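You operate a simulated robot arm through the tools that you are given. There is no shell and no other tool. Be economical: measure what you need, move in short steps, check, and stop when the job is done.

You are at the controls of a simulated two-armed robot. One attempt, no reset.

Task
Take the white cloth from the top of the test desk and lay it out flat on the deck of the grey dolly.

It is judged by the outcome, as a careful person would: the job done as asked, and still so three seconds after it is handed in. It fails if anything else is knocked over, pushed out of place, dropped, spilled or broken. Flat cloth is picked up by pressing the open fingertips on it (5 to 10 N) and closing them slowly along it; thin cloth reads only 2 to 8 mm in the jaws.

Robot
Two 7-joint arms with two-finger parallel grippers on one trunk, on a base that drives. Base frame: it is fixed to the floor where the robot stands at the start and does not move with it; the origin is under the middle of the robot, x ahead of it, y to its left, z up. Readings come in mm, degrees, newtons and seconds.
The left shoulder is at the start at [70, 163, 970], the right one opposite. With the tool pointing down near the work surface each hand reaches from about 380 to 880 mm from the robot's upright axis, wherever it stands, measured 20 degrees to its own side. Places, roughly: deck of the grey dolly [1400, -1200, 500]. Payload 3.43 kg a hand.
The TCP of each hand is the grasp point between the finger pads, 34 mm short of the fingertips. In the tool frame z runs along the fingers and y along their closing line. Largest opening 128 mm; finger width 24, thickness 12; the body of the gripper, 48 by 130 mm, starts 96 mm behind the TCP.
Orientation is that of the tool frame in the base frame, as [roll, pitch, yaw] about the fixed x, y, z axes, in that order (R = Rz(yaw) Ry(pitch) Rx(roll)). With the fingers straight down and closing along the base's y, the tool's x points along the base's -x, its y along +y and its z along -z.

Tools
- The arms move only by the tool arm_command. It takes "left_increments", "right_increments" or both (then of equal length, played together; a hand with none holds still); each is a list of rows, each an object of numbers (a shift or turn left out is 0, a gripper value left out holds the last): "ax", "ay", "az": the turn, a rotation vector about the base's x, y, z in degrees; "x", "y", "z": the shift along the base's x, y, z in mm; "jaw": the finger opening in mm, from 0 to 128. In form: [{"ax": .., "ay": .., "az": .., "x": .., "y": .., "z": .., "jaw": ..}, ...]. A call has 1 to 8 rows; each row shifts and turns the commanded pose from where the row before left it. A row lasts 0.2 s, in which the tool goes at most 50 mm and 8.6 degrees; a call with a longer step from one row to the next is refused whole, and so is a gripper value outside its range. Where a pose cannot be reached the arm comes as near as it can. A force on the tool above 40 N (or 10 N above the force at the start of the call, whichever is more), or a blocked arm, ends the call early, and 0.2 s more pass. The fingers move at their own pace (about 153 mm/s each) and stop on an object; they squeeze with about 21 N. The grip force told is the motor's: it shows also when the fingers shut on nothing. Time passes only in rows, and 0.2 s behind the last, so rows that do not move let the fingers close. It gives the time, the measured TCP pose, the force on the tool (base axes), the opening and the grip force at its end, in the units of the frame above (readings bear some noise).
- Cameras (640 x 400 px; columns grow to the right, rows downward): "scene" is now at [138.2, 9.4, 1227.3]; the picture's right is [-0.01, -1.00, 0.00], its down [-0.39, 0.00, -0.92] and it looks along [0.92, -0.01, -0.39] (base axes); focal length 267 px, centre (320, 200). "left" rides on the left gripper at [76, 11, -160] in its tool frame; the picture's right is [-0.15, 0.99, 0.00], its down [-0.88, -0.13, -0.46] and it looks along [-0.45, -0.07, 0.89] (tool axes); focal length 234 px, centre (320, 200). "right" rides on the right gripper at [76, -11, -160] in its tool frame; the picture's right is [0.15, 0.99, 0.00], its down [-0.88, 0.13, -0.46] and it looks along [-0.45, 0.07, 0.89] (tool axes); focal length 234 px, centre (320, 200). There is no depth. A picture from a camera that has moved, and an enlarged one, comes with that camera's place and axes in the base frame and with its lens. The place of the scene camera against the robot may be out by one fixed shift of up to 18 mm in any direction.
- grab_frame(camera): a new picture of that camera. The clock stands still meanwhile.
- raise_lower(by): slides the trunk up (or, below 0, down) by that many mm; the arms and the scene camera ride with it, the base frame stays. It gives what a move gives, with no picture.
- roll_base(legs): drives the robot by 1 to 6 legs, each [ahead, left, turn to the left] in mm, mm and degrees, along the robot's own axes; the way and the turn of a leg run together, so that a leg with both is an arc; at most 1500 mm and 180 degrees a leg. The arms and the cameras ride along, it lands a little off, and it stops where it bumps. It gives what a move gives.
- aim_head(pan, tilt): turns the head with the scene camera to pan (to the left, within 86 degrees either way) and tilt (down, from -29 to 69), counted from straight ahead of the robot. It gives what a move gives.
- zoom(camera, box): a new picture of the part [left, top, right, bottom] of that camera's present view, enlarged. The clock stands still meanwhile.
- job_done(): hands the job in; it is judged then, once.

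Work in short steps. Places have to be worked out from the pictures, the camera data and where the tool is seen: move nearer, look again, correct. Check each grasp and each placing, and mend what went wrong. You have 120 turns and 108 pictures in all, those below and enlarged ones among them. Open the grippers and draw the arms clear of the work before you hand the job in, unless the task says otherwise; then end with one line.

The tools are called after "Request:" by a JSON object that holds its "op" and its "data". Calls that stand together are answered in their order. arm_command: Moves the arms, as the interface text tells. Its arguments: {"type":"object","properties":{"left_increments":{"type":"array","items":{"type":"object","properties":{"ax":{"type":"number"},"ay":{"type":"number"},"az":{"type":"number"},"x":{"type":"number"},"y":{"type":"number"},"z":{"type":"number"},"jaw":{"type":"number"}}}},"right_increments":{"type":"array","items":{"type":"object","properties":{"ax":{"type":"number"},"ay":{"type":"number"},"az":{"type":"number"},"x":{"type":"number"},"y":{"type":"number"},"z":{"type":"number"},"jaw":{"type":"number"}}}}},"required":[]} The other tools are called the same way: raise_lower (by) slides the trunk up or down; roll_base (legs) drives the base; aim_head (pan, tilt) turns the head that bears the scene camera; grab_frame (camera) takes a picture; zoom (camera, box) takes an enlarged picture of a part of a camera's view; job_done () hands the job in.

At the start:

```text
time_s: 0.0
left_eef_pos: [663.5, 284.2, 1019.1]
left_ee_rot: [-180.0, 0.1, -179.9]
left_ft_force: [0.2, -0.9, 0.2]
left_grip_width: 127.6
left_finger_force: 0.0
right_eef_pos: [675.7, -251.4, 923.3]
right_ee_rot: [-180.0, -0.1, -180.0]
right_ft_force: [0.0, 0.3, 0.3]
right_grip_width: 127.9
right_finger_force: 0.1
trunk travel left (down, up): [-450.0, 490.0]
robot x, y, heading: [-2.3, 4.5, -0.1]
head pan, tilt: [-0.6, 22.8]
```

scene: 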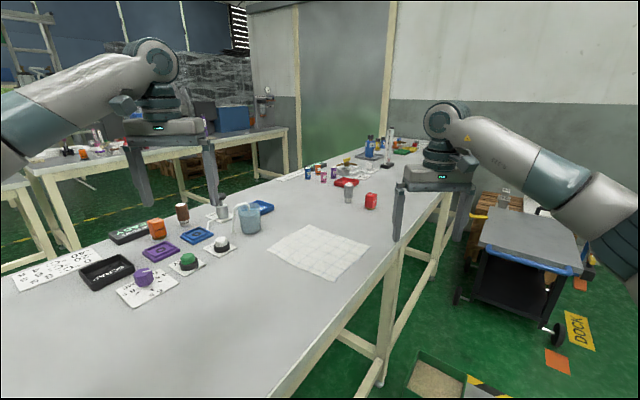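
right: 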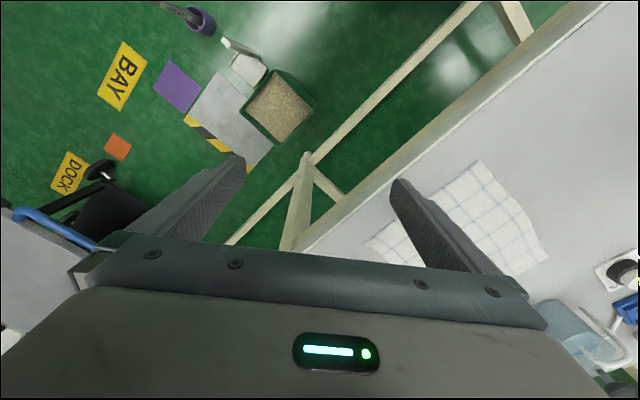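
left: 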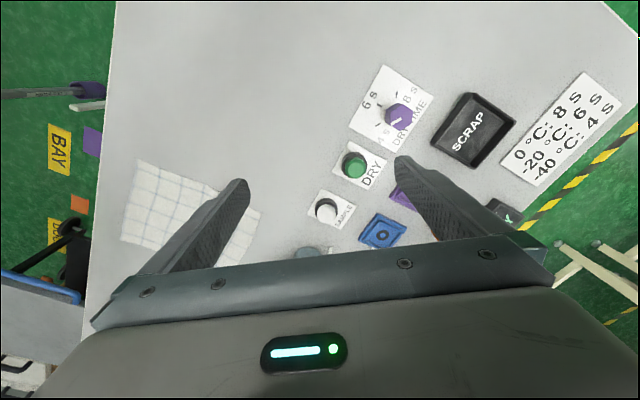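

Estimating from the scene view, the cloth is about 220 x 245 mm, centred near (893, 8), with its sides parallel to the desk edge (desk turned about -37°). I need to see the floor and the dolly before driving, so I turn the head.

Request:
{"op": "aim_head", "data": {"pan": -40, "tilt": 35}}

Request:
{"op": "grab_frame", "data": {"camera": "scene"}}

Request:
{"op": "zoom", "data": {"camera": "right", "box": [0, 0, 640, 300]}}

```text
time_s: 1.1
left_eef_pos: [662.9, 284.1, 1019.8]
left_ee_rot: [180.0, 0.0, -179.9]
left_ft_force: [0.6, -0.2, 0.7]
left_grip_width: 128.1
left_finger_force: 0.1
right_eef_pos: [676.3, -252.6, 921.4]
right_ee_rot: [-180.0, 0.0, 179.9]
right_ft_force: [0.0, 0.2, 0.7]
right_grip_width: 128.1
right_finger_force: 0.1
trunk travel left (down, up): [-450.0, 490.0]
robot x, y, heading: [1.5, 2.7, 0.1]
head pan, tilt: [-40.0, 35.0]
```

```text
104 pictures are left
camera scene: at [113.1, -46.2, 1208.1], right [-0.64, -0.77, 0.0], down [-0.44, 0.37, -0.82], along [0.63, -0.53, -0.57], focal length 267 px, centre (320, 200)
```

scene: 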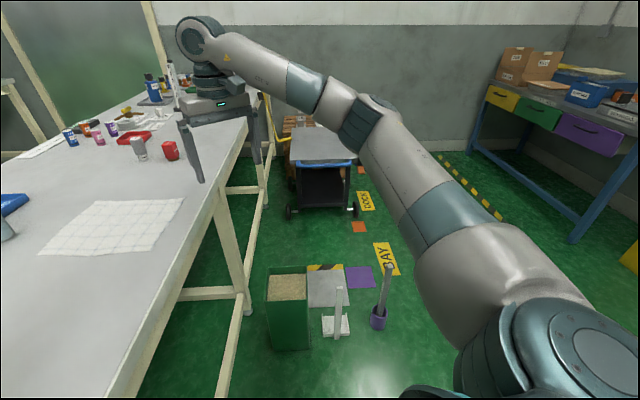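

```text
1.00 times, centred on (320, 150) of right
camera zoom: at [600.3, -263.8, 1083.1], right [-0.15, 0.99, 0.0], down [0.88, 0.13, 0.46], along [0.45, 0.07, -0.89], focal length 234 px, centre (320, 250)
```

zoom: 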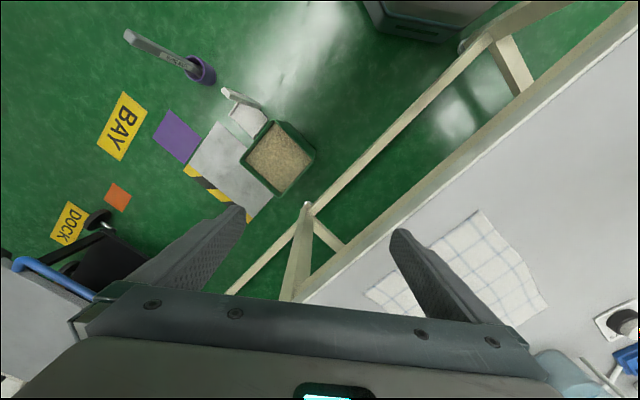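

The floor holds a sand bin, a small stand and a pot around (490–740, -390…-730). The dolly is aligned with the desk, so I can keep heading 0 throughout. I plan to grip the near edge (corners about (733,-31) and (908,-166)), so I shift the base slightly along the desk.

Request:
{"op": "roll_base", "data": {"legs": [[120, -85, 0]]}}

Request:
{"op": "aim_head", "data": {"pan": 0, "tilt": 40}}

Request:
{"op": "grab_frame", "data": {"camera": "scene"}}

Request:
{"op": "grab_frame", "data": {"camera": "right"}}

Request:
{"op": "grab_frame", "data": {"camera": "left"}}

```text
time_s: 2.4
left_eef_pos: [785.9, 199.1, 1019.7]
left_ee_rot: [179.9, -0.1, -179.9]
left_ft_force: [-0.6, -0.4, 0.2]
left_grip_width: 127.7
left_finger_force: 0.1
right_eef_pos: [798.5, -338.8, 922.2]
right_ee_rot: [180.0, -0.1, -179.9]
right_ft_force: [-0.6, 0.8, -0.6]
right_grip_width: 127.7
right_finger_force: 0.1
trunk travel left (down, up): [-450.0, 490.0]
robot x, y, heading: [123.5, -84.0, 0.2]
head pan, tilt: [-40.0, 35.0]
```

```text
time_s: 3.5
left_eef_pos: [784.7, 201.0, 1019.9]
left_ee_rot: [-179.9, -0.1, -180.0]
left_ft_force: [-0.6, -0.4, 0.2]
left_grip_width: 128.1
left_finger_force: 0.2
right_eef_pos: [799.4, -337.7, 922.0]
right_ee_rot: [180.0, 0.0, -179.9]
right_ft_force: [0.0, 0.0, -0.7]
right_grip_width: 128.0
right_finger_force: 0.1
trunk travel left (down, up): [-450.0, 490.0]
robot x, y, heading: [122.1, -88.1, 0.1]
head pan, tilt: [0.0, 40.0]
```

```text
102 pictures are left
camera scene: at [252.6, -75.0, 1200.5], right [0.0, -1.0, 0.0], down [-0.64, 0.0, -0.77], along [0.77, 0.0, -0.64], focal length 267 px, centre (320, 200)
```

scene: 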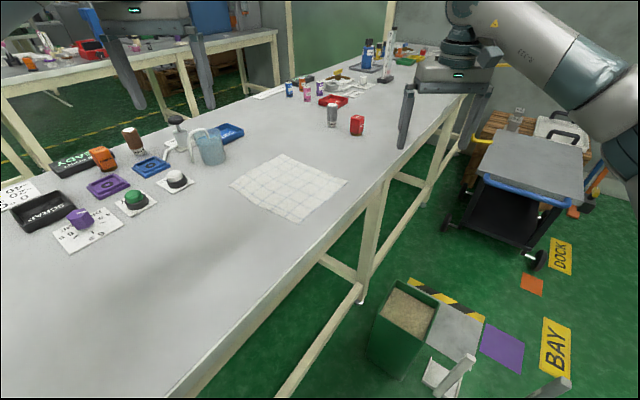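

```text
101 pictures are left
camera right: at [722.4, -348.8, 1083.1], right [-0.15, 0.99, 0.0], down [0.88, 0.13, 0.46], along [0.45, 0.07, -0.89], focal length 234 px, centre (320, 200)
```

right: 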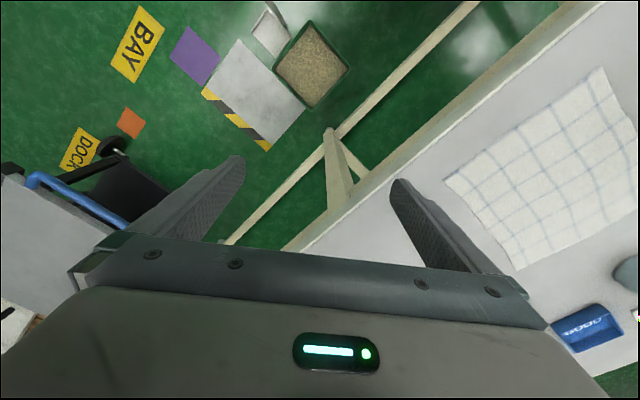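

```text
100 pictures are left
camera left: at [709.2, 211.5, 1180.4], right [0.14, 0.99, 0.0], down [0.88, -0.13, 0.46], along [0.45, -0.07, -0.89], focal length 234 px, centre (320, 200)
```

left: 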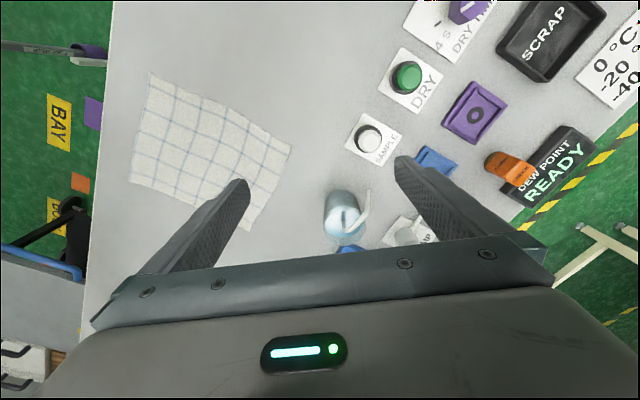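

Triangulating the two wrist views gives the cloth plane near z≈783 (higher than stated; I'll confirm by contact). That puts the corners at C(662,-38), B(820,-160), A(957,28) and D(804,147). I turn both hands -37.7° so they close across the near edge and bring the left one above C's end.

Request:
{"op": "arm_command", "data": {"left_increments": [{"x": -18, "y": -45.6, "az": -7.5, "jaw": 60}, {"x": -18, "y": -45.6, "az": -7.5}, {"x": -18, "y": -45.6, "az": -7.5}, {"x": -18, "y": -45.6, "az": -7.5}, {"x": -18, "y": -45.6, "az": -7.5}, {"z": -40}, {"z": -40}, {"z": 0}], "right_increments": [{"az": -7.5, "y": 20, "jaw": 60}, {"az": -7.5, "y": 20}, {"az": -7.5, "y": 20}, {"az": -7.5, "y": 20}, {"az": -7.5, "y": 20}, {}, {}, {}]}}

Request:
{"op": "grab_frame", "data": {"camera": "left"}}

Request:
{"op": "grab_frame", "data": {"camera": "right"}}

Request:
{"op": "grab_frame", "data": {"camera": "scene"}}

```text
time_s: 5.3
left_eef_pos: [692.4, -27.1, 942.1]
left_ee_rot: [-180.0, 0.1, 142.6]
left_ft_force: [-0.6, -0.4, 0.7]
left_grip_width: 60.1
left_finger_force: 0.1
right_eef_pos: [798.0, -238.3, 921.0]
right_ee_rot: [-180.0, 0.0, 142.4]
right_ft_force: [-0.2, -0.7, 0.1]
right_grip_width: 60.1
right_finger_force: 0.0
trunk travel left (down, up): [-450.0, 490.0]
robot x, y, heading: [120.8, -85.7, 0.1]
head pan, tilt: [0.0, 40.0]
```

```text
99 pictures are left
camera left: at [638.8, 28.9, 1102.0], right [0.72, 0.7, 0.0], down [0.62, -0.64, 0.46], along [0.32, -0.33, -0.89], focal length 234 px, centre (320, 200)
```

left: 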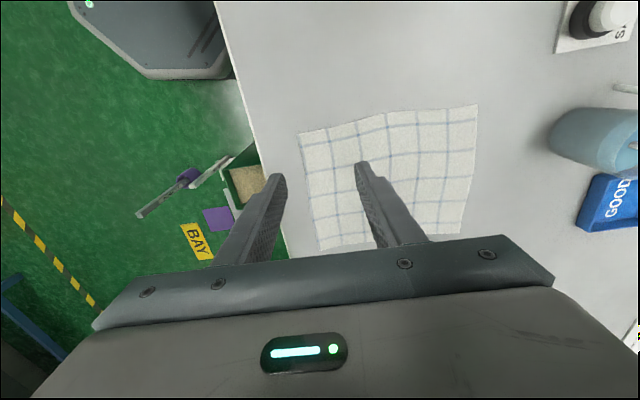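

```text
98 pictures are left
camera right: at [731.7, -200.9, 1081.8], right [0.49, 0.87, 0.0], down [0.78, -0.43, 0.46], along [0.4, -0.22, -0.89], focal length 234 px, centre (320, 200)
```

right: 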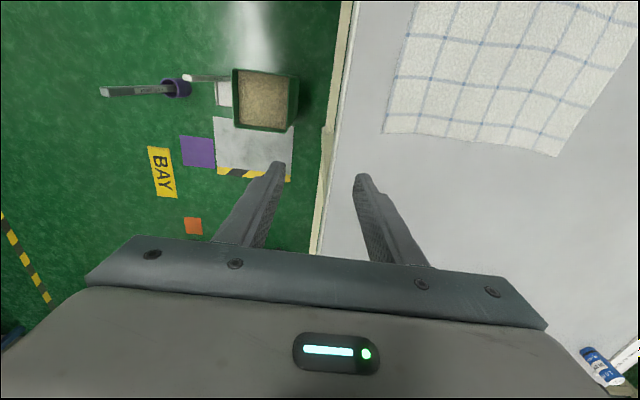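

```text
97 pictures are left
camera scene: at [252.3, -74.9, 1200.6], right [0.0, -1.0, 0.0], down [-0.64, 0.0, -0.77], along [0.77, 0.0, -0.64], focal length 267 px, centre (320, 200)
```

scene: 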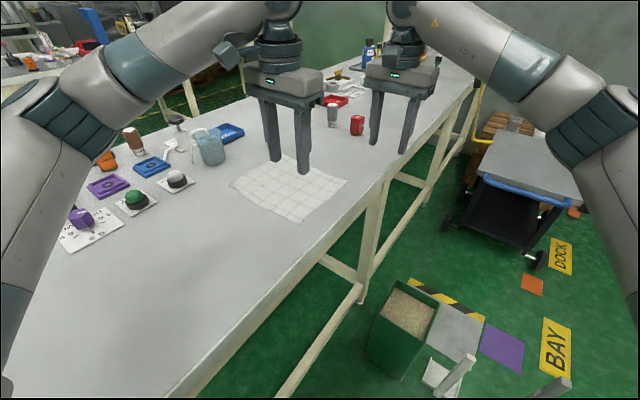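

The left view confirms C (662,-38), B (821,-160) and the plane near 783. I lower the left hand to about 30 mm above the plane and bring the right hand over its own grasp point.

Request:
{"op": "arm_command", "data": {"left_increments": [{"z": -32, "x": 1, "y": -0.5, "jaw": 40}, {"z": -32, "x": 1}, {"z": -31}, {}, {}], "right_increments": [{"x": 8, "y": 38, "jaw": 40}, {"x": 8, "y": 38}, {"x": 7, "y": 36}, {"z": -40}, {"z": -34}]}}

Request:
{"op": "grab_frame", "data": {"camera": "left"}}

Request:
{"op": "grab_frame", "data": {"camera": "right"}}

Request:
{"op": "zoom", "data": {"camera": "scene", "box": [200, 80, 420, 250]}}

```text
time_s: 6.5
left_eef_pos: [695.2, -28.3, 845.2]
left_ee_rot: [179.9, 0.1, 142.6]
left_ft_force: [0.3, 0.4, -0.3]
left_grip_width: 39.8
left_finger_force: 0.1
right_eef_pos: [821.5, -122.0, 849.7]
right_ee_rot: [-179.9, 0.1, 142.4]
right_ft_force: [-0.2, 0.6, -0.4]
right_grip_width: 39.9
right_finger_force: 0.2
trunk travel left (down, up): [-450.0, 490.0]
robot x, y, heading: [123.6, -84.0, 0.1]
head pan, tilt: [0.0, 40.0]
```

```text
96 pictures are left
camera left: at [641.4, 27.2, 1005.5], right [0.72, 0.7, 0.0], down [0.62, -0.64, 0.46], along [0.32, -0.33, -0.89], focal length 234 px, centre (320, 200)
```

left: 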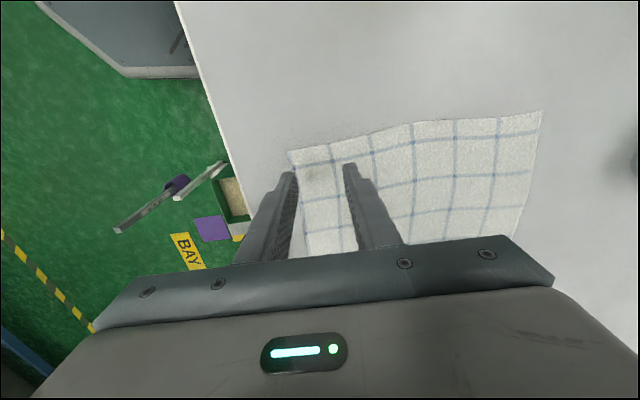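

```text
95 pictures are left
camera right: at [754.9, -85.7, 1010.1], right [0.49, 0.87, 0.0], down [0.78, -0.43, 0.46], along [0.4, -0.22, -0.89], focal length 234 px, centre (320, 200)
```

right: 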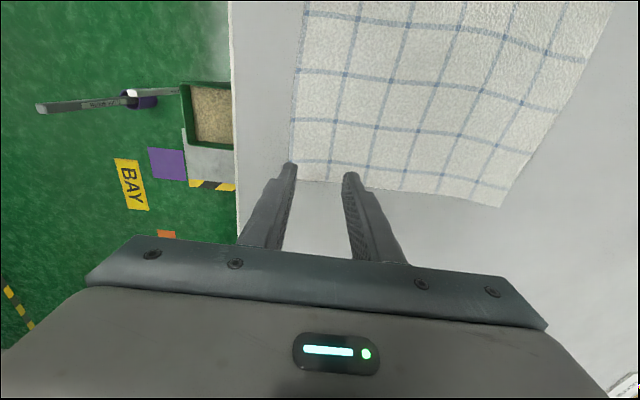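

```text
2.35 times, centred on (310, 165) of scene
camera zoom: at [253.1, -74.4, 1200.5], right [0.0, -1.0, 0.0], down [-0.64, 0.0, -0.77], along [0.77, 0.0, -0.64], focal length 628 px, centre (344, 282)
```

zoom: 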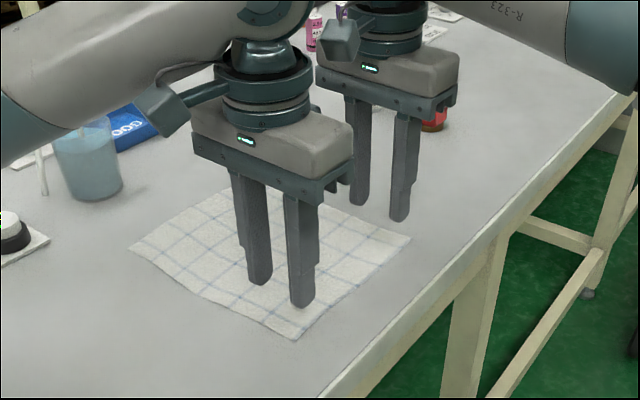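

Both grasp points sit about 28 mm in from the near edge and 20 mm in from the corners, as wanted. I lower both in small steps and watch the forces.

Request:
{"op": "arm_command", "data": {"left_increments": [{"z": -10}, {"z": -8}, {"z": -4}, {"z": -2}, {}], "right_increments": [{"z": -12}, {"z": -10}, {"z": -4}, {"z": -2}, {}]}}

```text
time_s: 7.7
left_eef_pos: [695.1, -28.4, 821.8]
left_ee_rot: [-180.0, 0.0, 142.7]
left_ft_force: [-0.1, 0.0, -0.2]
left_grip_width: 40.0
left_finger_force: 0.1
right_eef_pos: [822.3, -124.6, 821.8]
right_ee_rot: [180.0, 0.1, 142.4]
right_ft_force: [0.7, 0.3, -0.4]
right_grip_width: 39.9
right_finger_force: 0.1
trunk travel left (down, up): [-450.0, 490.0]
robot x, y, heading: [127.5, -85.9, -0.2]
head pan, tilt: [0.0, 40.0]
```

No contact yet at 822; I keep going down in small steps.

Request:
{"op": "arm_command", "data": {"left_increments": [{"z": -2}, {"z": -2}, {"z": -2}, {"z": -1}, {}], "right_increments": [{"z": -2}, {"z": -2}, {"z": -2}, {"z": -1}, {}]}}

Request:
{"op": "zoom", "data": {"camera": "scene", "box": [230, 120, 390, 240]}}

```text
time_s: 8.9
left_eef_pos: [696.4, -29.6, 815.6]
left_ee_rot: [179.9, 0.0, 142.6]
left_ft_force: [0.7, 0.1, 4.1]
left_grip_width: 39.8
left_finger_force: 0.1
right_eef_pos: [820.3, -125.6, 815.2]
right_ee_rot: [180.0, 0.1, 142.5]
right_ft_force: [2.7, -0.9, 8.7]
right_grip_width: 39.7
right_finger_force: 0.1
trunk travel left (down, up): [-450.0, 490.0]
robot x, y, heading: [121.2, -86.9, 0.0]
head pan, tilt: [0.0, 40.0]
```

```text
3.33 times, centred on (310, 180) of scene
camera zoom: at [251.6, -74.8, 1200.8], right [0.0, -1.0, 0.0], down [-0.64, 0.0, -0.77], along [0.77, 0.0, -0.64], focal length 890 px, centre (353, 267)
```

zoom: 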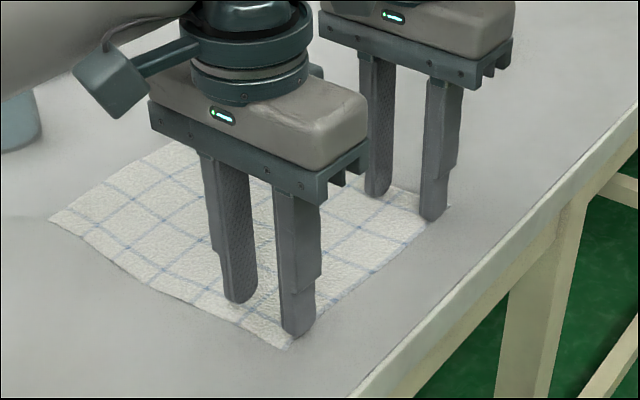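

Contact is at 783 as predicted, with 4 N left and 9 N right. I press the left a touch more and close both slowly.

Request:
{"op": "arm_command", "data": {"left_increments": [{"z": -1, "jaw": 40}, {"jaw": 35}, {"jaw": 30}, {"jaw": 25}, {"jaw": 20}, {"jaw": 15}, {"jaw": 10}, {"jaw": 5}], "right_increments": [{"jaw": 40}, {"jaw": 35}, {"jaw": 30}, {"jaw": 25}, {"jaw": 20}, {"jaw": 15}, {"jaw": 10}, {"jaw": 5}]}}

Request:
{"op": "arm_command", "data": {"left_increments": [{"jaw": 2}, {"jaw": 0}, {}], "right_increments": [{"jaw": 2}, {"jaw": 0}, {}]}}

Request:
{"op": "grab_frame", "data": {"camera": "left"}}

Request:
{"op": "grab_frame", "data": {"camera": "right"}}

Request:
{"op": "zoom", "data": {"camera": "scene", "box": [230, 120, 390, 240]}}

```text
time_s: 10.7
left_eef_pos: [695.9, -28.2, 815.0]
left_ee_rot: [179.9, 0.1, 142.6]
left_ft_force: [1.2, 0.6, 20.9]
left_grip_width: 3.6
left_finger_force: 0.1
right_eef_pos: [820.7, -125.3, 816.3]
right_ee_rot: [179.8, 0.1, 142.5]
right_ft_force: [-0.4, 0.0, 5.0]
right_grip_width: 4.5
right_finger_force: 0.1
trunk travel left (down, up): [-450.0, 490.0]
robot x, y, heading: [120.1, -82.8, -0.2]
head pan, tilt: [0.0, 40.0]
```

```text
time_s: 11.5
left_eef_pos: [695.6, -30.4, 815.3]
left_ee_rot: [179.9, 0.1, 142.6]
left_ft_force: [0.3, 1.0, 23.4]
left_grip_width: 2.3
left_finger_force: 21.0
right_eef_pos: [819.8, -124.8, 816.2]
right_ee_rot: [179.9, 0.1, 142.6]
right_ft_force: [0.5, 0.0, 3.7]
right_grip_width: 2.2
right_finger_force: 21.0
trunk travel left (down, up): [-450.0, 490.0]
robot x, y, heading: [123.5, -84.6, -0.3]
head pan, tilt: [0.0, 40.0]
```

```text
92 pictures are left
camera left: at [641.6, 26.4, 975.3], right [0.72, 0.7, 0.0], down [0.62, -0.64, 0.46], along [0.32, -0.33, -0.89], focal length 234 px, centre (320, 200)
```

left: 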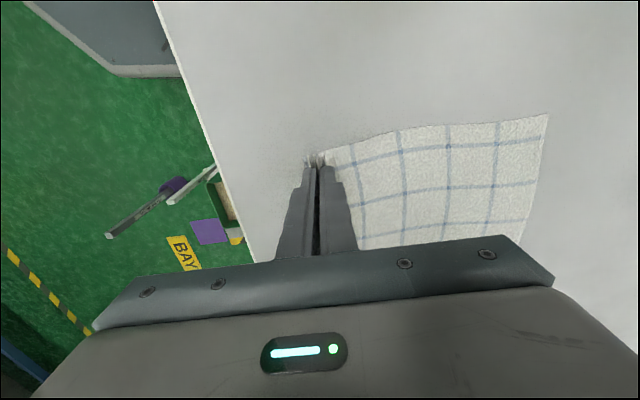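

```text
91 pictures are left
camera right: at [752.0, -88.9, 975.8], right [0.49, 0.87, 0.0], down [0.78, -0.43, 0.46], along [0.4, -0.22, -0.89], focal length 234 px, centre (320, 200)
```

right: 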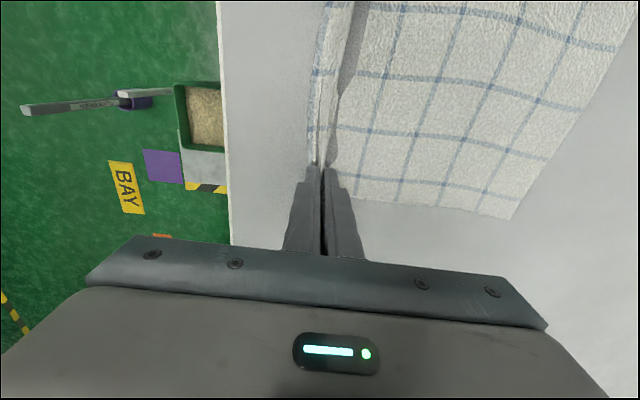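

```text
3.33 times, centred on (310, 180) of scene
camera zoom: at [250.1, -75.1, 1200.9], right [0.0, -1.0, 0.0], down [-0.64, 0.0, -0.77], along [0.77, 0.0, -0.64], focal length 890 px, centre (353, 267)
```

zoom: 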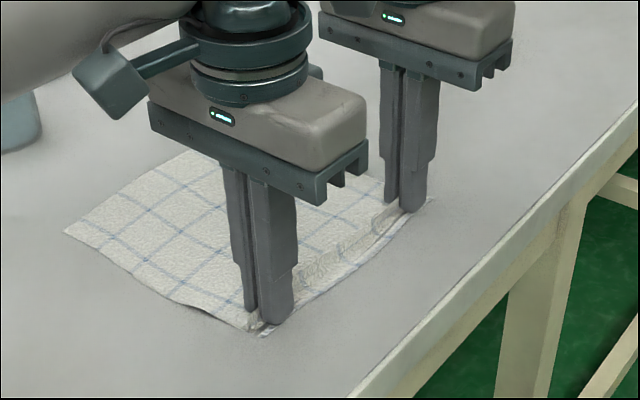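

Both jaws read 2 mm with a clean ridge running along the edge between them. I lift 40 mm and check.

Request:
{"op": "arm_command", "data": {"left_increments": [{"z": 10}, {"z": 15}, {"z": 15}, {}], "right_increments": [{"z": 10}, {"z": 15}, {"z": 15}, {}]}}

Request:
{"op": "zoom", "data": {"camera": "scene", "box": [200, 80, 420, 250]}}

```text
time_s: 12.5
left_eef_pos: [695.8, -30.1, 853.5]
left_ee_rot: [-180.0, 0.0, 142.7]
left_ft_force: [0.5, 0.0, -0.1]
left_grip_width: 2.0
left_finger_force: 20.7
right_eef_pos: [821.4, -126.2, 854.4]
right_ee_rot: [179.9, 0.0, 142.5]
right_ft_force: [0.8, -0.5, -0.6]
right_grip_width: 2.1
right_finger_force: 20.9
trunk travel left (down, up): [-450.0, 490.0]
robot x, y, heading: [122.8, -83.3, -0.2]
head pan, tilt: [0.0, 40.0]
```

```text
2.35 times, centred on (310, 165) of scene
camera zoom: at [252.7, -74.9, 1200.5], right [0.0, -1.0, 0.0], down [-0.64, 0.0, -0.77], along [0.77, 0.0, -0.64], focal length 628 px, centre (344, 282)
```

zoom: 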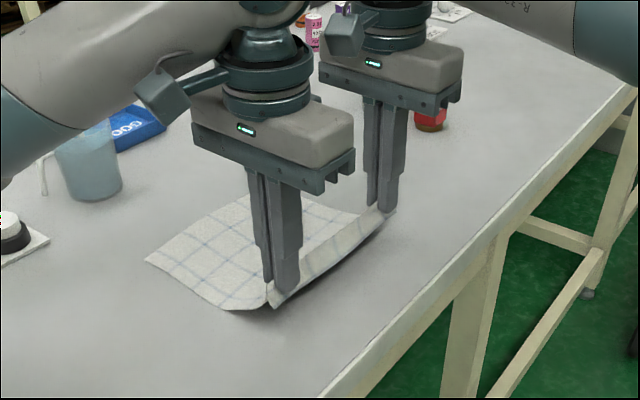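

The cloth is held by both hands. I raise the trunk so the cloth hangs clear of the desk.

Request:
{"op": "raise_lower", "data": {"by": 240}}

Request:
{"op": "grab_frame", "data": {"camera": "scene"}}

```text
time_s: 15.0
left_eef_pos: [695.5, -29.8, 1093.9]
left_ee_rot: [-180.0, 0.0, 142.6]
left_ft_force: [0.1, -0.1, -0.5]
left_grip_width: 2.0
left_finger_force: 21.3
right_eef_pos: [821.2, -125.6, 1093.3]
right_ee_rot: [180.0, 0.1, 142.6]
right_ft_force: [-0.1, 0.0, -0.4]
right_grip_width: 1.9
right_finger_force: 20.9
trunk travel left (down, up): [-690.0, 250.0]
robot x, y, heading: [120.3, -86.3, 0.0]
head pan, tilt: [0.0, 40.0]
```

```text
88 pictures are left
camera scene: at [252.8, -74.9, 1440.4], right [0.0, -1.0, 0.0], down [-0.64, 0.0, -0.77], along [0.77, 0.0, -0.64], focal length 267 px, centre (320, 200)
```

scene: 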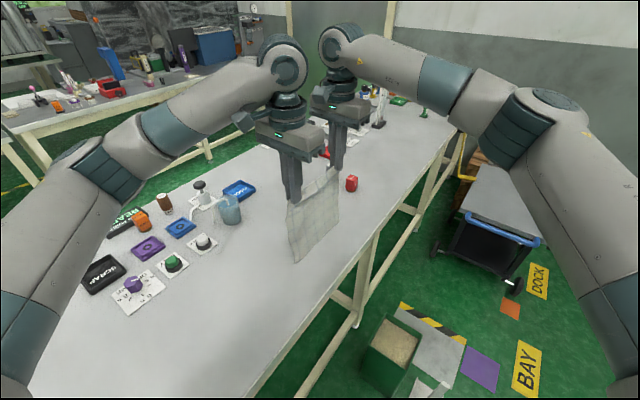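

The cloth hangs cleanly from both hands. Before driving I check the floor to the right and forward-right.

Request:
{"op": "aim_head", "data": {"pan": -80, "tilt": 45}}

Request:
{"op": "grab_frame", "data": {"camera": "scene"}}

Request:
{"op": "aim_head", "data": {"pan": -45, "tilt": 40}}

Request:
{"op": "grab_frame", "data": {"camera": "scene"}}

```text
time_s: 16.5
left_eef_pos: [696.4, -29.4, 1092.1]
left_ee_rot: [180.0, 0.1, 142.6]
left_ft_force: [0.0, 0.0, -0.6]
left_grip_width: 2.3
left_finger_force: 21.4
right_eef_pos: [821.6, -126.2, 1093.5]
right_ee_rot: [180.0, -0.1, 142.4]
right_ft_force: [-0.7, 0.4, -0.3]
right_grip_width: 2.3
right_finger_force: 20.9
trunk travel left (down, up): [-690.0, 250.0]
robot x, y, heading: [124.2, -83.5, 0.1]
head pan, tilt: [-80.0, 45.0]
```

```text
87 pictures are left
camera scene: at [181.8, -155.0, 1433.3], right [-0.98, -0.17, 0.0], down [-0.12, 0.7, -0.71], along [0.12, -0.7, -0.71], focal length 267 px, centre (320, 200)
```

scene: 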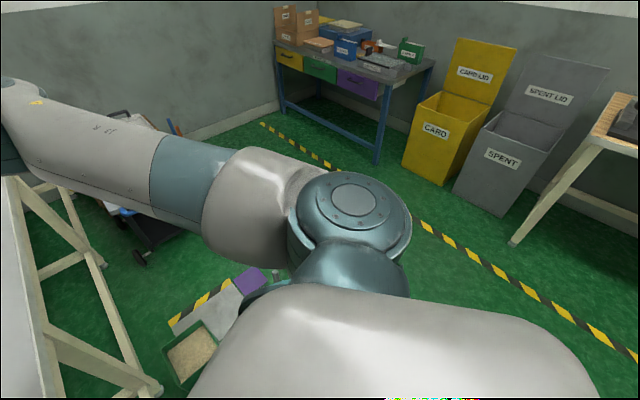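

```text
time_s: 17.5
left_eef_pos: [695.4, -28.9, 1094.3]
left_ee_rot: [-180.0, 0.0, 142.6]
left_ft_force: [0.3, 0.4, 0.1]
left_grip_width: 2.2
left_finger_force: 21.0
right_eef_pos: [821.4, -125.4, 1095.2]
right_ee_rot: [-179.9, 0.1, 142.5]
right_ft_force: [0.4, -0.4, -0.4]
right_grip_width: 2.3
right_finger_force: 21.2
trunk travel left (down, up): [-690.0, 250.0]
robot x, y, heading: [125.3, -86.3, 0.2]
head pan, tilt: [-45.0, 40.0]
```

```text
86 pictures are left
camera scene: at [227.7, -135.1, 1440.5], right [-0.71, -0.71, 0.0], down [-0.45, 0.45, -0.77], along [0.54, -0.54, -0.64], focal length 267 px, centre (320, 200)
```

scene: 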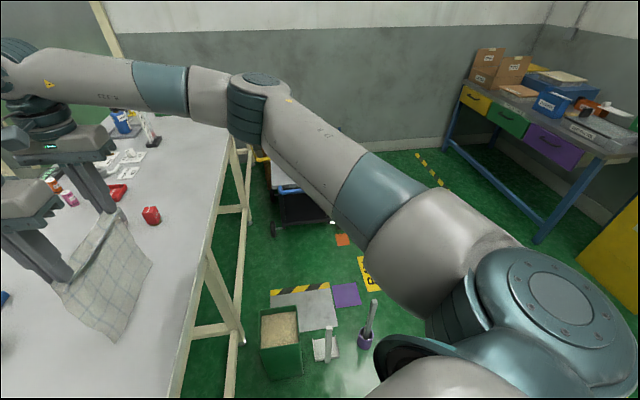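

The pot is at about (470,-705) and the way back-and-right is free up to the painted line. I drive back, right, then forward towards the dolly at constant heading.

Request:
{"op": "roll_base", "data": {"legs": [[-120, 0, 0], [0, -1080, 0], [450, -190, 0]]}}

Request:
{"op": "aim_head", "data": {"pan": 0, "tilt": 40}}

Request:
{"op": "grab_frame", "data": {"camera": "scene"}}

Request:
{"op": "grab_frame", "data": {"camera": "left"}}

Request:
{"op": "grab_frame", "data": {"camera": "right"}}

```text
time_s: 26.4
left_eef_pos: [1022.9, -1290.7, 1093.1]
left_ee_rot: [-180.0, 0.2, 142.9]
left_ft_force: [0.4, -0.1, 0.2]
left_grip_width: 2.0
left_finger_force: 20.7
right_eef_pos: [1147.6, -1386.0, 1094.6]
right_ee_rot: [180.0, 0.0, 142.7]
right_ft_force: [-0.2, -0.3, -0.2]
right_grip_width: 2.2
right_finger_force: 20.7
trunk travel left (down, up): [-690.0, 250.0]
robot x, y, heading: [448.2, -1349.2, 0.3]
head pan, tilt: [-45.0, 40.0]
```

```text
time_s: 27.5
left_eef_pos: [1022.1, -1289.6, 1092.6]
left_ee_rot: [-180.0, 0.0, 142.9]
left_ft_force: [-0.3, -0.7, -0.1]
left_grip_width: 2.5
left_finger_force: 21.8
right_eef_pos: [1148.7, -1386.1, 1094.7]
right_ee_rot: [179.9, 0.0, 142.8]
right_ft_force: [-0.2, 0.1, -1.0]
right_grip_width: 1.9
right_finger_force: 21.4
trunk travel left (down, up): [-690.0, 250.0]
robot x, y, heading: [444.0, -1349.1, 0.3]
head pan, tilt: [0.0, 40.0]
```

```text
85 pictures are left
camera scene: at [579.2, -1338.5, 1440.5], right [0.01, -1.0, 0.0], down [-0.64, 0.0, -0.77], along [0.77, 0.0, -0.64], focal length 267 px, centre (320, 200)
```

scene: 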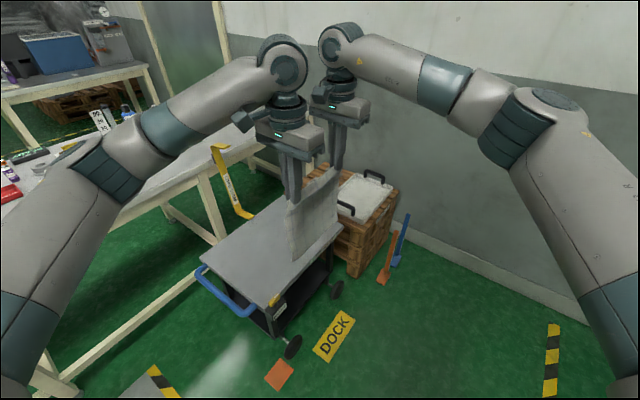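

```text
84 pictures are left
camera left: at [968.6, -1235.4, 1253.0], right [0.71, 0.7, 0.0], down [0.62, -0.64, 0.46], along [0.32, -0.32, -0.89], focal length 234 px, centre (320, 200)
```

left: 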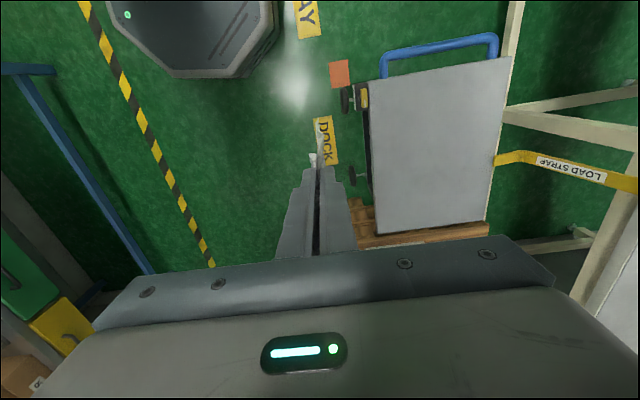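

```text
83 pictures are left
camera right: at [1080.3, -1350.0, 1254.5], right [0.48, 0.88, 0.0], down [0.78, -0.43, 0.46], along [0.4, -0.22, -0.89], focal length 234 px, centre (320, 200)
```

right: 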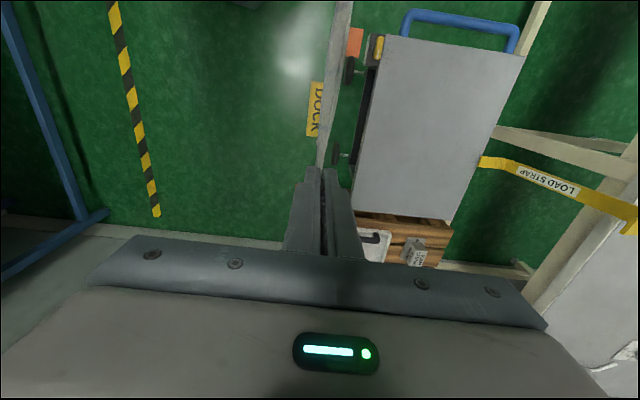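

I triangulate the deck at about 540 x 390 mm, centred near (1408,-1141), z≈500, with its long side parallel to the desk. To reach it squarely from its long side I will face it at heading ~54°. So I first rotate the pair of hands rigidly by -52.5° about their midpoint, which puts the held edge crosswise in front of the robot.

Request:
{"op": "arm_command", "data": {"left_increments": [{"az": -7.5, "x": 6.8, "y": 7.8}, {"az": -7.5, "x": 7.8, "y": 6.8}, {"az": -7.5, "x": 8.6, "y": 5.8}, {"az": -7.5, "x": 9.3, "y": 4.6}, {"az": -7.5, "x": 9.8, "y": 3.4}, {"az": -7.5, "x": 10.2, "y": 2.0}, {"az": -7.5, "x": 10.4, "y": 0.7}, {}], "right_increments": [{"az": -7.5, "x": -6.8, "y": -7.8}, {"az": -7.5, "x": -7.8, "y": -6.8}, {"az": -7.5, "x": -8.6, "y": -5.8}, {"az": -7.5, "x": -9.3, "y": -4.6}, {"az": -7.5, "x": -9.8, "y": -3.4}, {"az": -7.5, "x": -10.2, "y": -2.0}, {"az": -7.5, "x": -10.4, "y": -0.7}, {}]}}

Request:
{"op": "grab_frame", "data": {"camera": "scene"}}

```text
time_s: 29.3
left_eef_pos: [1084.3, -1258.5, 1093.0]
left_ee_rot: [-179.9, 0.0, 90.3]
left_ft_force: [-0.2, -1.8, -0.2]
left_grip_width: 2.1
left_finger_force: 20.9
right_eef_pos: [1085.3, -1417.6, 1093.5]
right_ee_rot: [-179.9, 0.0, 90.3]
right_ft_force: [0.7, 1.4, 0.3]
right_grip_width: 2.1
right_finger_force: 21.0
trunk travel left (down, up): [-690.0, 250.0]
robot x, y, heading: [450.2, -1347.6, 0.3]
head pan, tilt: [0.0, 40.0]
```

```text
82 pictures are left
camera scene: at [579.0, -1338.2, 1440.5], right [0.01, -1.0, 0.0], down [-0.64, 0.0, -0.77], along [0.77, 0.0, -0.64], focal length 267 px, centre (320, 200)
```

scene: 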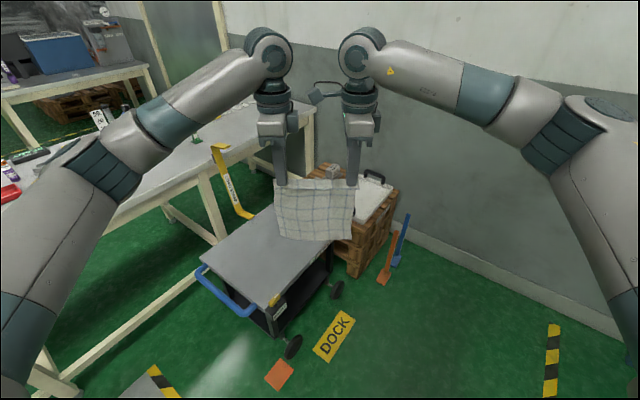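

The held edge is now crosswise and taut, and the deck estimate agrees with the scene view. I drive to about (1068,-1625) and turn to face the dolly's long side at heading 54°.

Request:
{"op": "roll_base", "data": {"legs": [[400, -276, 0], [0, 0, 54], [128, -176, 0]]}}

Request:
{"op": "aim_head", "data": {"pan": 0, "tilt": 50}}

Request:
{"op": "grab_frame", "data": {"camera": "scene"}}

Request:
{"op": "grab_frame", "data": {"camera": "left"}}

Request:
{"op": "grab_frame", "data": {"camera": "right"}}

```text
time_s: 35.9
left_eef_pos: [1365.0, -1041.9, 1093.3]
left_ee_rot: [179.9, 0.0, 144.6]
left_ft_force: [2.1, -1.1, -0.1]
left_grip_width: 2.1
left_finger_force: 20.8
right_eef_pos: [1493.4, -1134.0, 1094.4]
right_ee_rot: [-180.0, 0.0, 144.5]
right_ft_force: [-0.6, 1.4, 1.1]
right_grip_width: 2.2
right_finger_force: 21.0
trunk travel left (down, up): [-690.0, 250.0]
robot x, y, heading: [1064.9, -1609.5, 54.5]
head pan, tilt: [0.0, 40.0]
```

```text
time_s: 36.6
left_eef_pos: [1365.4, -1041.9, 1094.6]
left_ee_rot: [180.0, 0.0, 144.6]
left_ft_force: [2.4, -1.0, 0.3]
left_grip_width: 2.1
left_finger_force: 20.5
right_eef_pos: [1494.3, -1134.6, 1094.1]
right_ee_rot: [-180.0, 0.0, 144.6]
right_ft_force: [-2.0, 1.3, -0.3]
right_grip_width: 1.9
right_finger_force: 20.9
trunk travel left (down, up): [-690.0, 250.0]
robot x, y, heading: [1065.6, -1613.3, 54.7]
head pan, tilt: [0.0, 50.0]
```

```text
81 pictures are left
camera scene: at [1136.3, -1496.1, 1426.3], right [0.81, -0.58, 0.0], down [-0.45, -0.62, -0.64], along [0.37, 0.52, -0.77], focal length 267 px, centre (320, 200)
```

scene: 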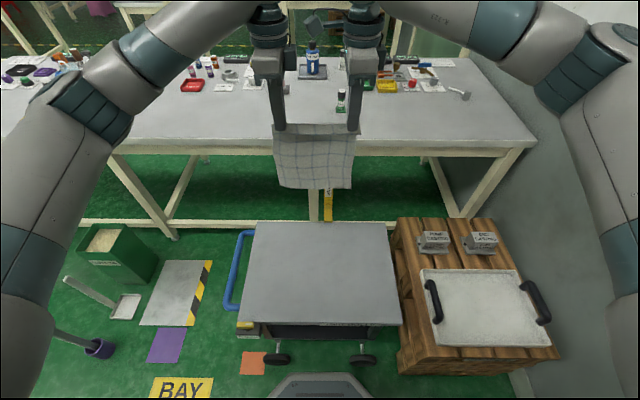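

```text
80 pictures are left
camera left: at [1310.2, -987.7, 1253.8], right [0.69, 0.72, 0.0], down [0.64, -0.62, 0.46], along [0.33, -0.32, -0.89], focal length 234 px, centre (320, 200)
```

left: 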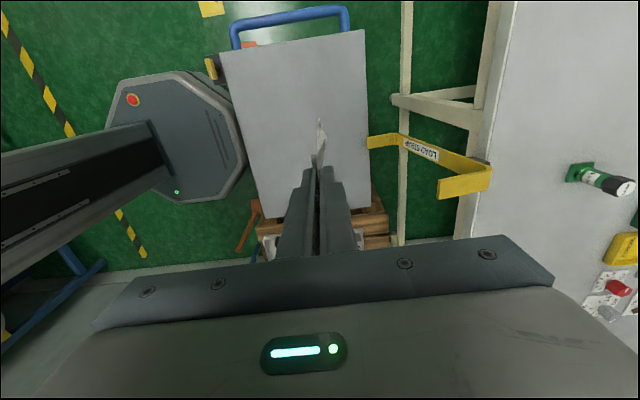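

```text
79 pictures are left
camera right: at [1426.4, -1099.6, 1254.3], right [0.45, 0.89, 0.0], down [0.79, -0.4, 0.46], along [0.41, -0.21, -0.89], focal length 234 px, centre (320, 200)
```

right: 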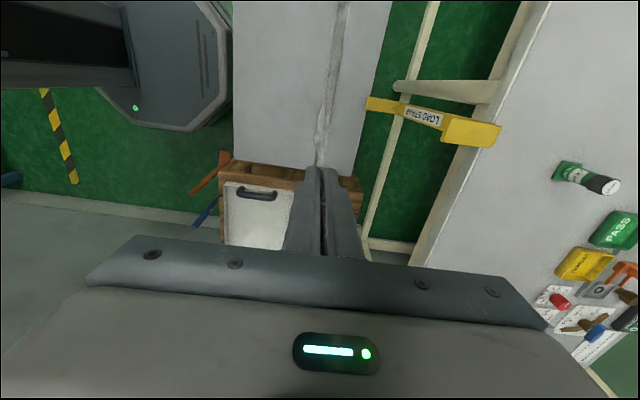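

The deck in the robot frame spans 390–787 mm ahead and +295…-260 mm lateral, so its centre is about (588, 17). The cloth hangs about 180 mm below the fingertips at 639 ahead. I raise the hands, move them ~45 mm forward, then lower the trunk so the cloth bottom stays just above the deck.

Request:
{"op": "arm_command", "data": {"left_increments": [{"z": 20, "x": 2, "y": 7}, {"z": 20, "x": 3, "y": 7}, {"z": 20, "x": 3, "y": 7}, {"z": 20, "x": 3, "y": 7}, {"z": 20, "x": 3, "y": 7}, {"z": 20, "x": 3, "y": 7}, {}], "right_increments": [{"z": 20, "x": 2, "y": 7}, {"z": 20, "x": 3, "y": 7}, {"z": 20, "x": 3, "y": 7}, {"z": 20, "x": 3, "y": 7}, {"z": 20, "x": 3, "y": 7}, {"z": 20, "x": 3, "y": 7}, {}]}}

Request:
{"op": "raise_lower", "data": {"by": -440}}

Request:
{"op": "grab_frame", "data": {"camera": "scene"}}

```text
time_s: 38.2
left_eef_pos: [1383.0, -999.0, 1212.2]
left_ee_rot: [180.0, 0.0, 144.6]
left_ft_force: [-0.3, 0.7, -0.2]
left_grip_width: 2.0
left_finger_force: 20.9
right_eef_pos: [1510.6, -1091.2, 1214.9]
right_ee_rot: [179.9, 0.0, 144.5]
right_ft_force: [0.2, -1.0, -0.1]
right_grip_width: 2.4
right_finger_force: 21.0
trunk travel left (down, up): [-690.0, 250.0]
robot x, y, heading: [1064.1, -1609.0, 54.6]
head pan, tilt: [0.0, 50.0]
```

```text
refused: -440 is not a number from -400 to 400
```

```text
78 pictures are left
camera scene: at [1136.2, -1496.1, 1426.3], right [0.81, -0.58, 0.0], down [-0.45, -0.62, -0.64], along [0.37, 0.52, -0.77], focal length 267 px, centre (320, 200)
```

scene: 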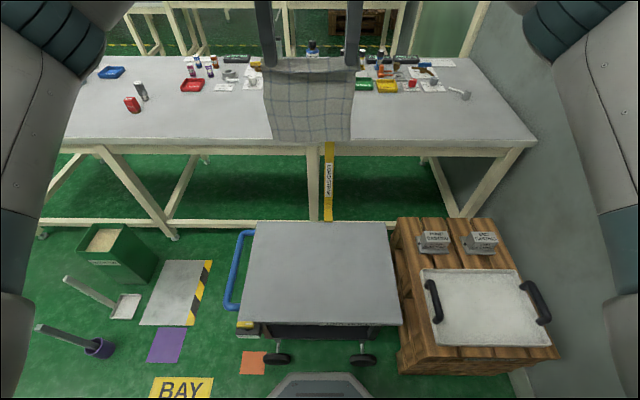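

The trunk move is limited to 400 mm per call, so I lower by 380 and look.

Request:
{"op": "raise_lower", "data": {"by": -380}}

Request:
{"op": "grab_frame", "data": {"camera": "scene"}}

Request:
{"op": "grab_frame", "data": {"camera": "left"}}

Request:
{"op": "grab_frame", "data": {"camera": "right"}}

```text
time_s: 41.9
left_eef_pos: [1382.6, -999.6, 831.3]
left_ee_rot: [180.0, 0.0, 144.6]
left_ft_force: [0.2, 0.3, 0.8]
left_grip_width: 2.1
left_finger_force: 21.1
right_eef_pos: [1510.9, -1090.5, 835.2]
right_ee_rot: [-179.9, -0.1, 144.5]
right_ft_force: [0.2, -0.2, 0.3]
right_grip_width: 1.9
right_finger_force: 20.9
trunk travel left (down, up): [-310.0, 630.0]
robot x, y, heading: [1068.2, -1611.3, 54.5]
head pan, tilt: [0.0, 50.0]
```

```text
77 pictures are left
camera scene: at [1135.6, -1496.4, 1046.4], right [0.81, -0.58, 0.0], down [-0.45, -0.62, -0.64], along [0.37, 0.52, -0.77], focal length 267 px, centre (320, 200)
```

scene: 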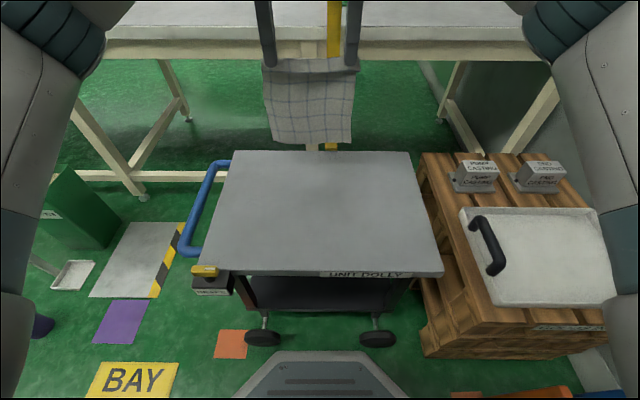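

```text
76 pictures are left
camera left: at [1327.1, -946.4, 992.8], right [0.69, 0.72, 0.0], down [0.64, -0.62, 0.46], along [0.33, -0.32, -0.89], focal length 234 px, centre (320, 200)
```

left: 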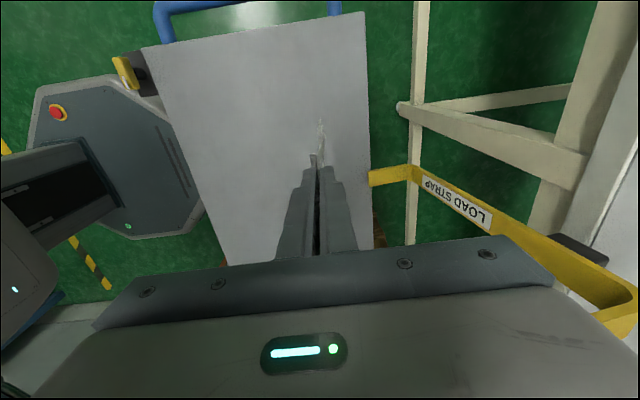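

```text
75 pictures are left
camera right: at [1441.9, -1057.1, 995.9], right [0.45, 0.89, 0.0], down [0.79, -0.41, 0.46], along [0.41, -0.21, -0.89], focal length 234 px, centre (320, 200)
```

right: 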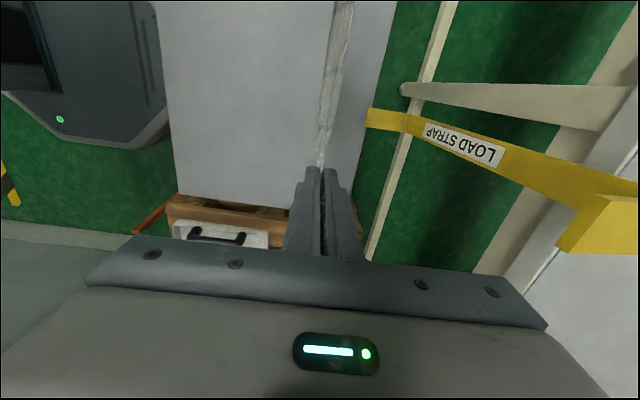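

The cloth bottom is at about z 621. I lower the trunk another 105 so the free edge is just above the deck, about 680 ahead. The yellow strap stays beyond the deck's far edge, between and ahead of the hands.

Request:
{"op": "raise_lower", "data": {"by": -105}}

Request:
{"op": "grab_frame", "data": {"camera": "scene"}}

```text
time_s: 43.2
left_eef_pos: [1382.5, -999.6, 728.6]
left_ee_rot: [-179.9, 0.0, 144.5]
left_ft_force: [0.0, -0.7, -0.3]
left_grip_width: 1.7
left_finger_force: 21.0
right_eef_pos: [1511.5, -1090.3, 731.0]
right_ee_rot: [180.0, 0.0, 144.5]
right_ft_force: [-0.3, 0.1, -0.4]
right_grip_width: 2.2
right_finger_force: 20.8
trunk travel left (down, up): [-205.0, 735.0]
robot x, y, heading: [1067.0, -1606.4, 54.6]
head pan, tilt: [0.0, 50.0]
```

```text
74 pictures are left
camera scene: at [1135.5, -1496.5, 941.5], right [0.81, -0.58, 0.0], down [-0.44, -0.62, -0.64], along [0.37, 0.52, -0.77], focal length 267 px, centre (320, 200)
```

scene: 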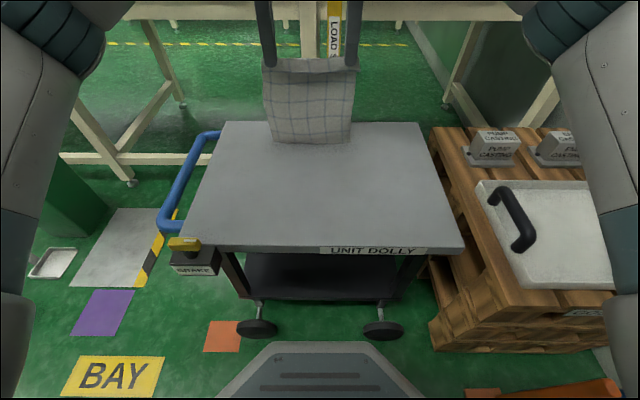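

The free edge is now just above the deck. I touch down and start laying: hands go backward (toward the robot) while lowering.

Request:
{"op": "arm_command", "data": {"left_increments": [{"z": -12}, {"z": -10}, {"z": -4, "x": -10.4, "y": -14.7}, {"z": -7, "x": -11.6, "y": -16.3}, {"z": -9, "x": -11.6, "y": -16.3}, {"z": -12, "x": -11.6, "y": -16.3}, {"z": -14, "x": -10.4, "y": -14.7}, {}], "right_increments": [{"z": -13}, {"z": -11}, {"z": -4, "x": -10.4, "y": -14.7}, {"z": -7, "x": -11.6, "y": -16.3}, {"z": -9, "x": -11.6, "y": -16.3}, {"z": -12, "x": -11.6, "y": -16.3}, {"z": -14, "x": -10.4, "y": -14.7}, {}]}}

Request:
{"op": "grab_frame", "data": {"camera": "scene"}}

Request:
{"op": "grab_frame", "data": {"camera": "right"}}

```text
time_s: 45.0
left_eef_pos: [1325.2, -1078.2, 660.0]
left_ee_rot: [180.0, 0.0, 144.6]
left_ft_force: [0.2, 0.1, -0.3]
left_grip_width: 2.2
left_finger_force: 21.3
right_eef_pos: [1454.3, -1169.4, 660.0]
right_ee_rot: [179.9, -0.1, 144.5]
right_ft_force: [-0.3, 0.3, -0.4]
right_grip_width: 2.0
right_finger_force: 20.8
trunk travel left (down, up): [-205.0, 735.0]
robot x, y, heading: [1065.3, -1610.4, 54.5]
head pan, tilt: [0.0, 50.0]
```

```text
73 pictures are left
camera scene: at [1135.6, -1496.3, 941.4], right [0.81, -0.58, 0.0], down [-0.45, -0.62, -0.64], along [0.37, 0.52, -0.77], focal length 267 px, centre (320, 200)
```

scene: 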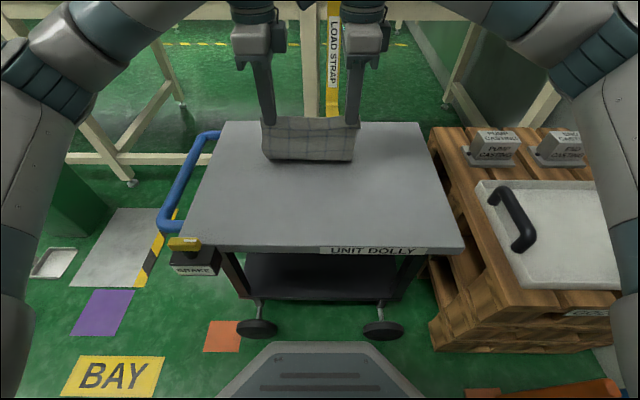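

```text
72 pictures are left
camera right: at [1386.4, -1135.4, 820.7], right [0.45, 0.89, 0.0], down [0.79, -0.41, 0.46], along [0.41, -0.21, -0.89], focal length 234 px, centre (320, 200)
```

right: 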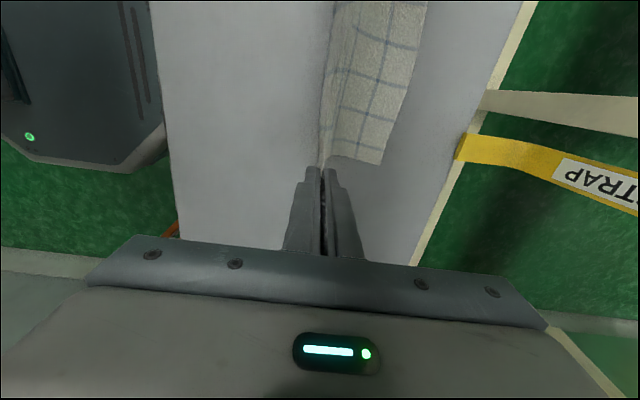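

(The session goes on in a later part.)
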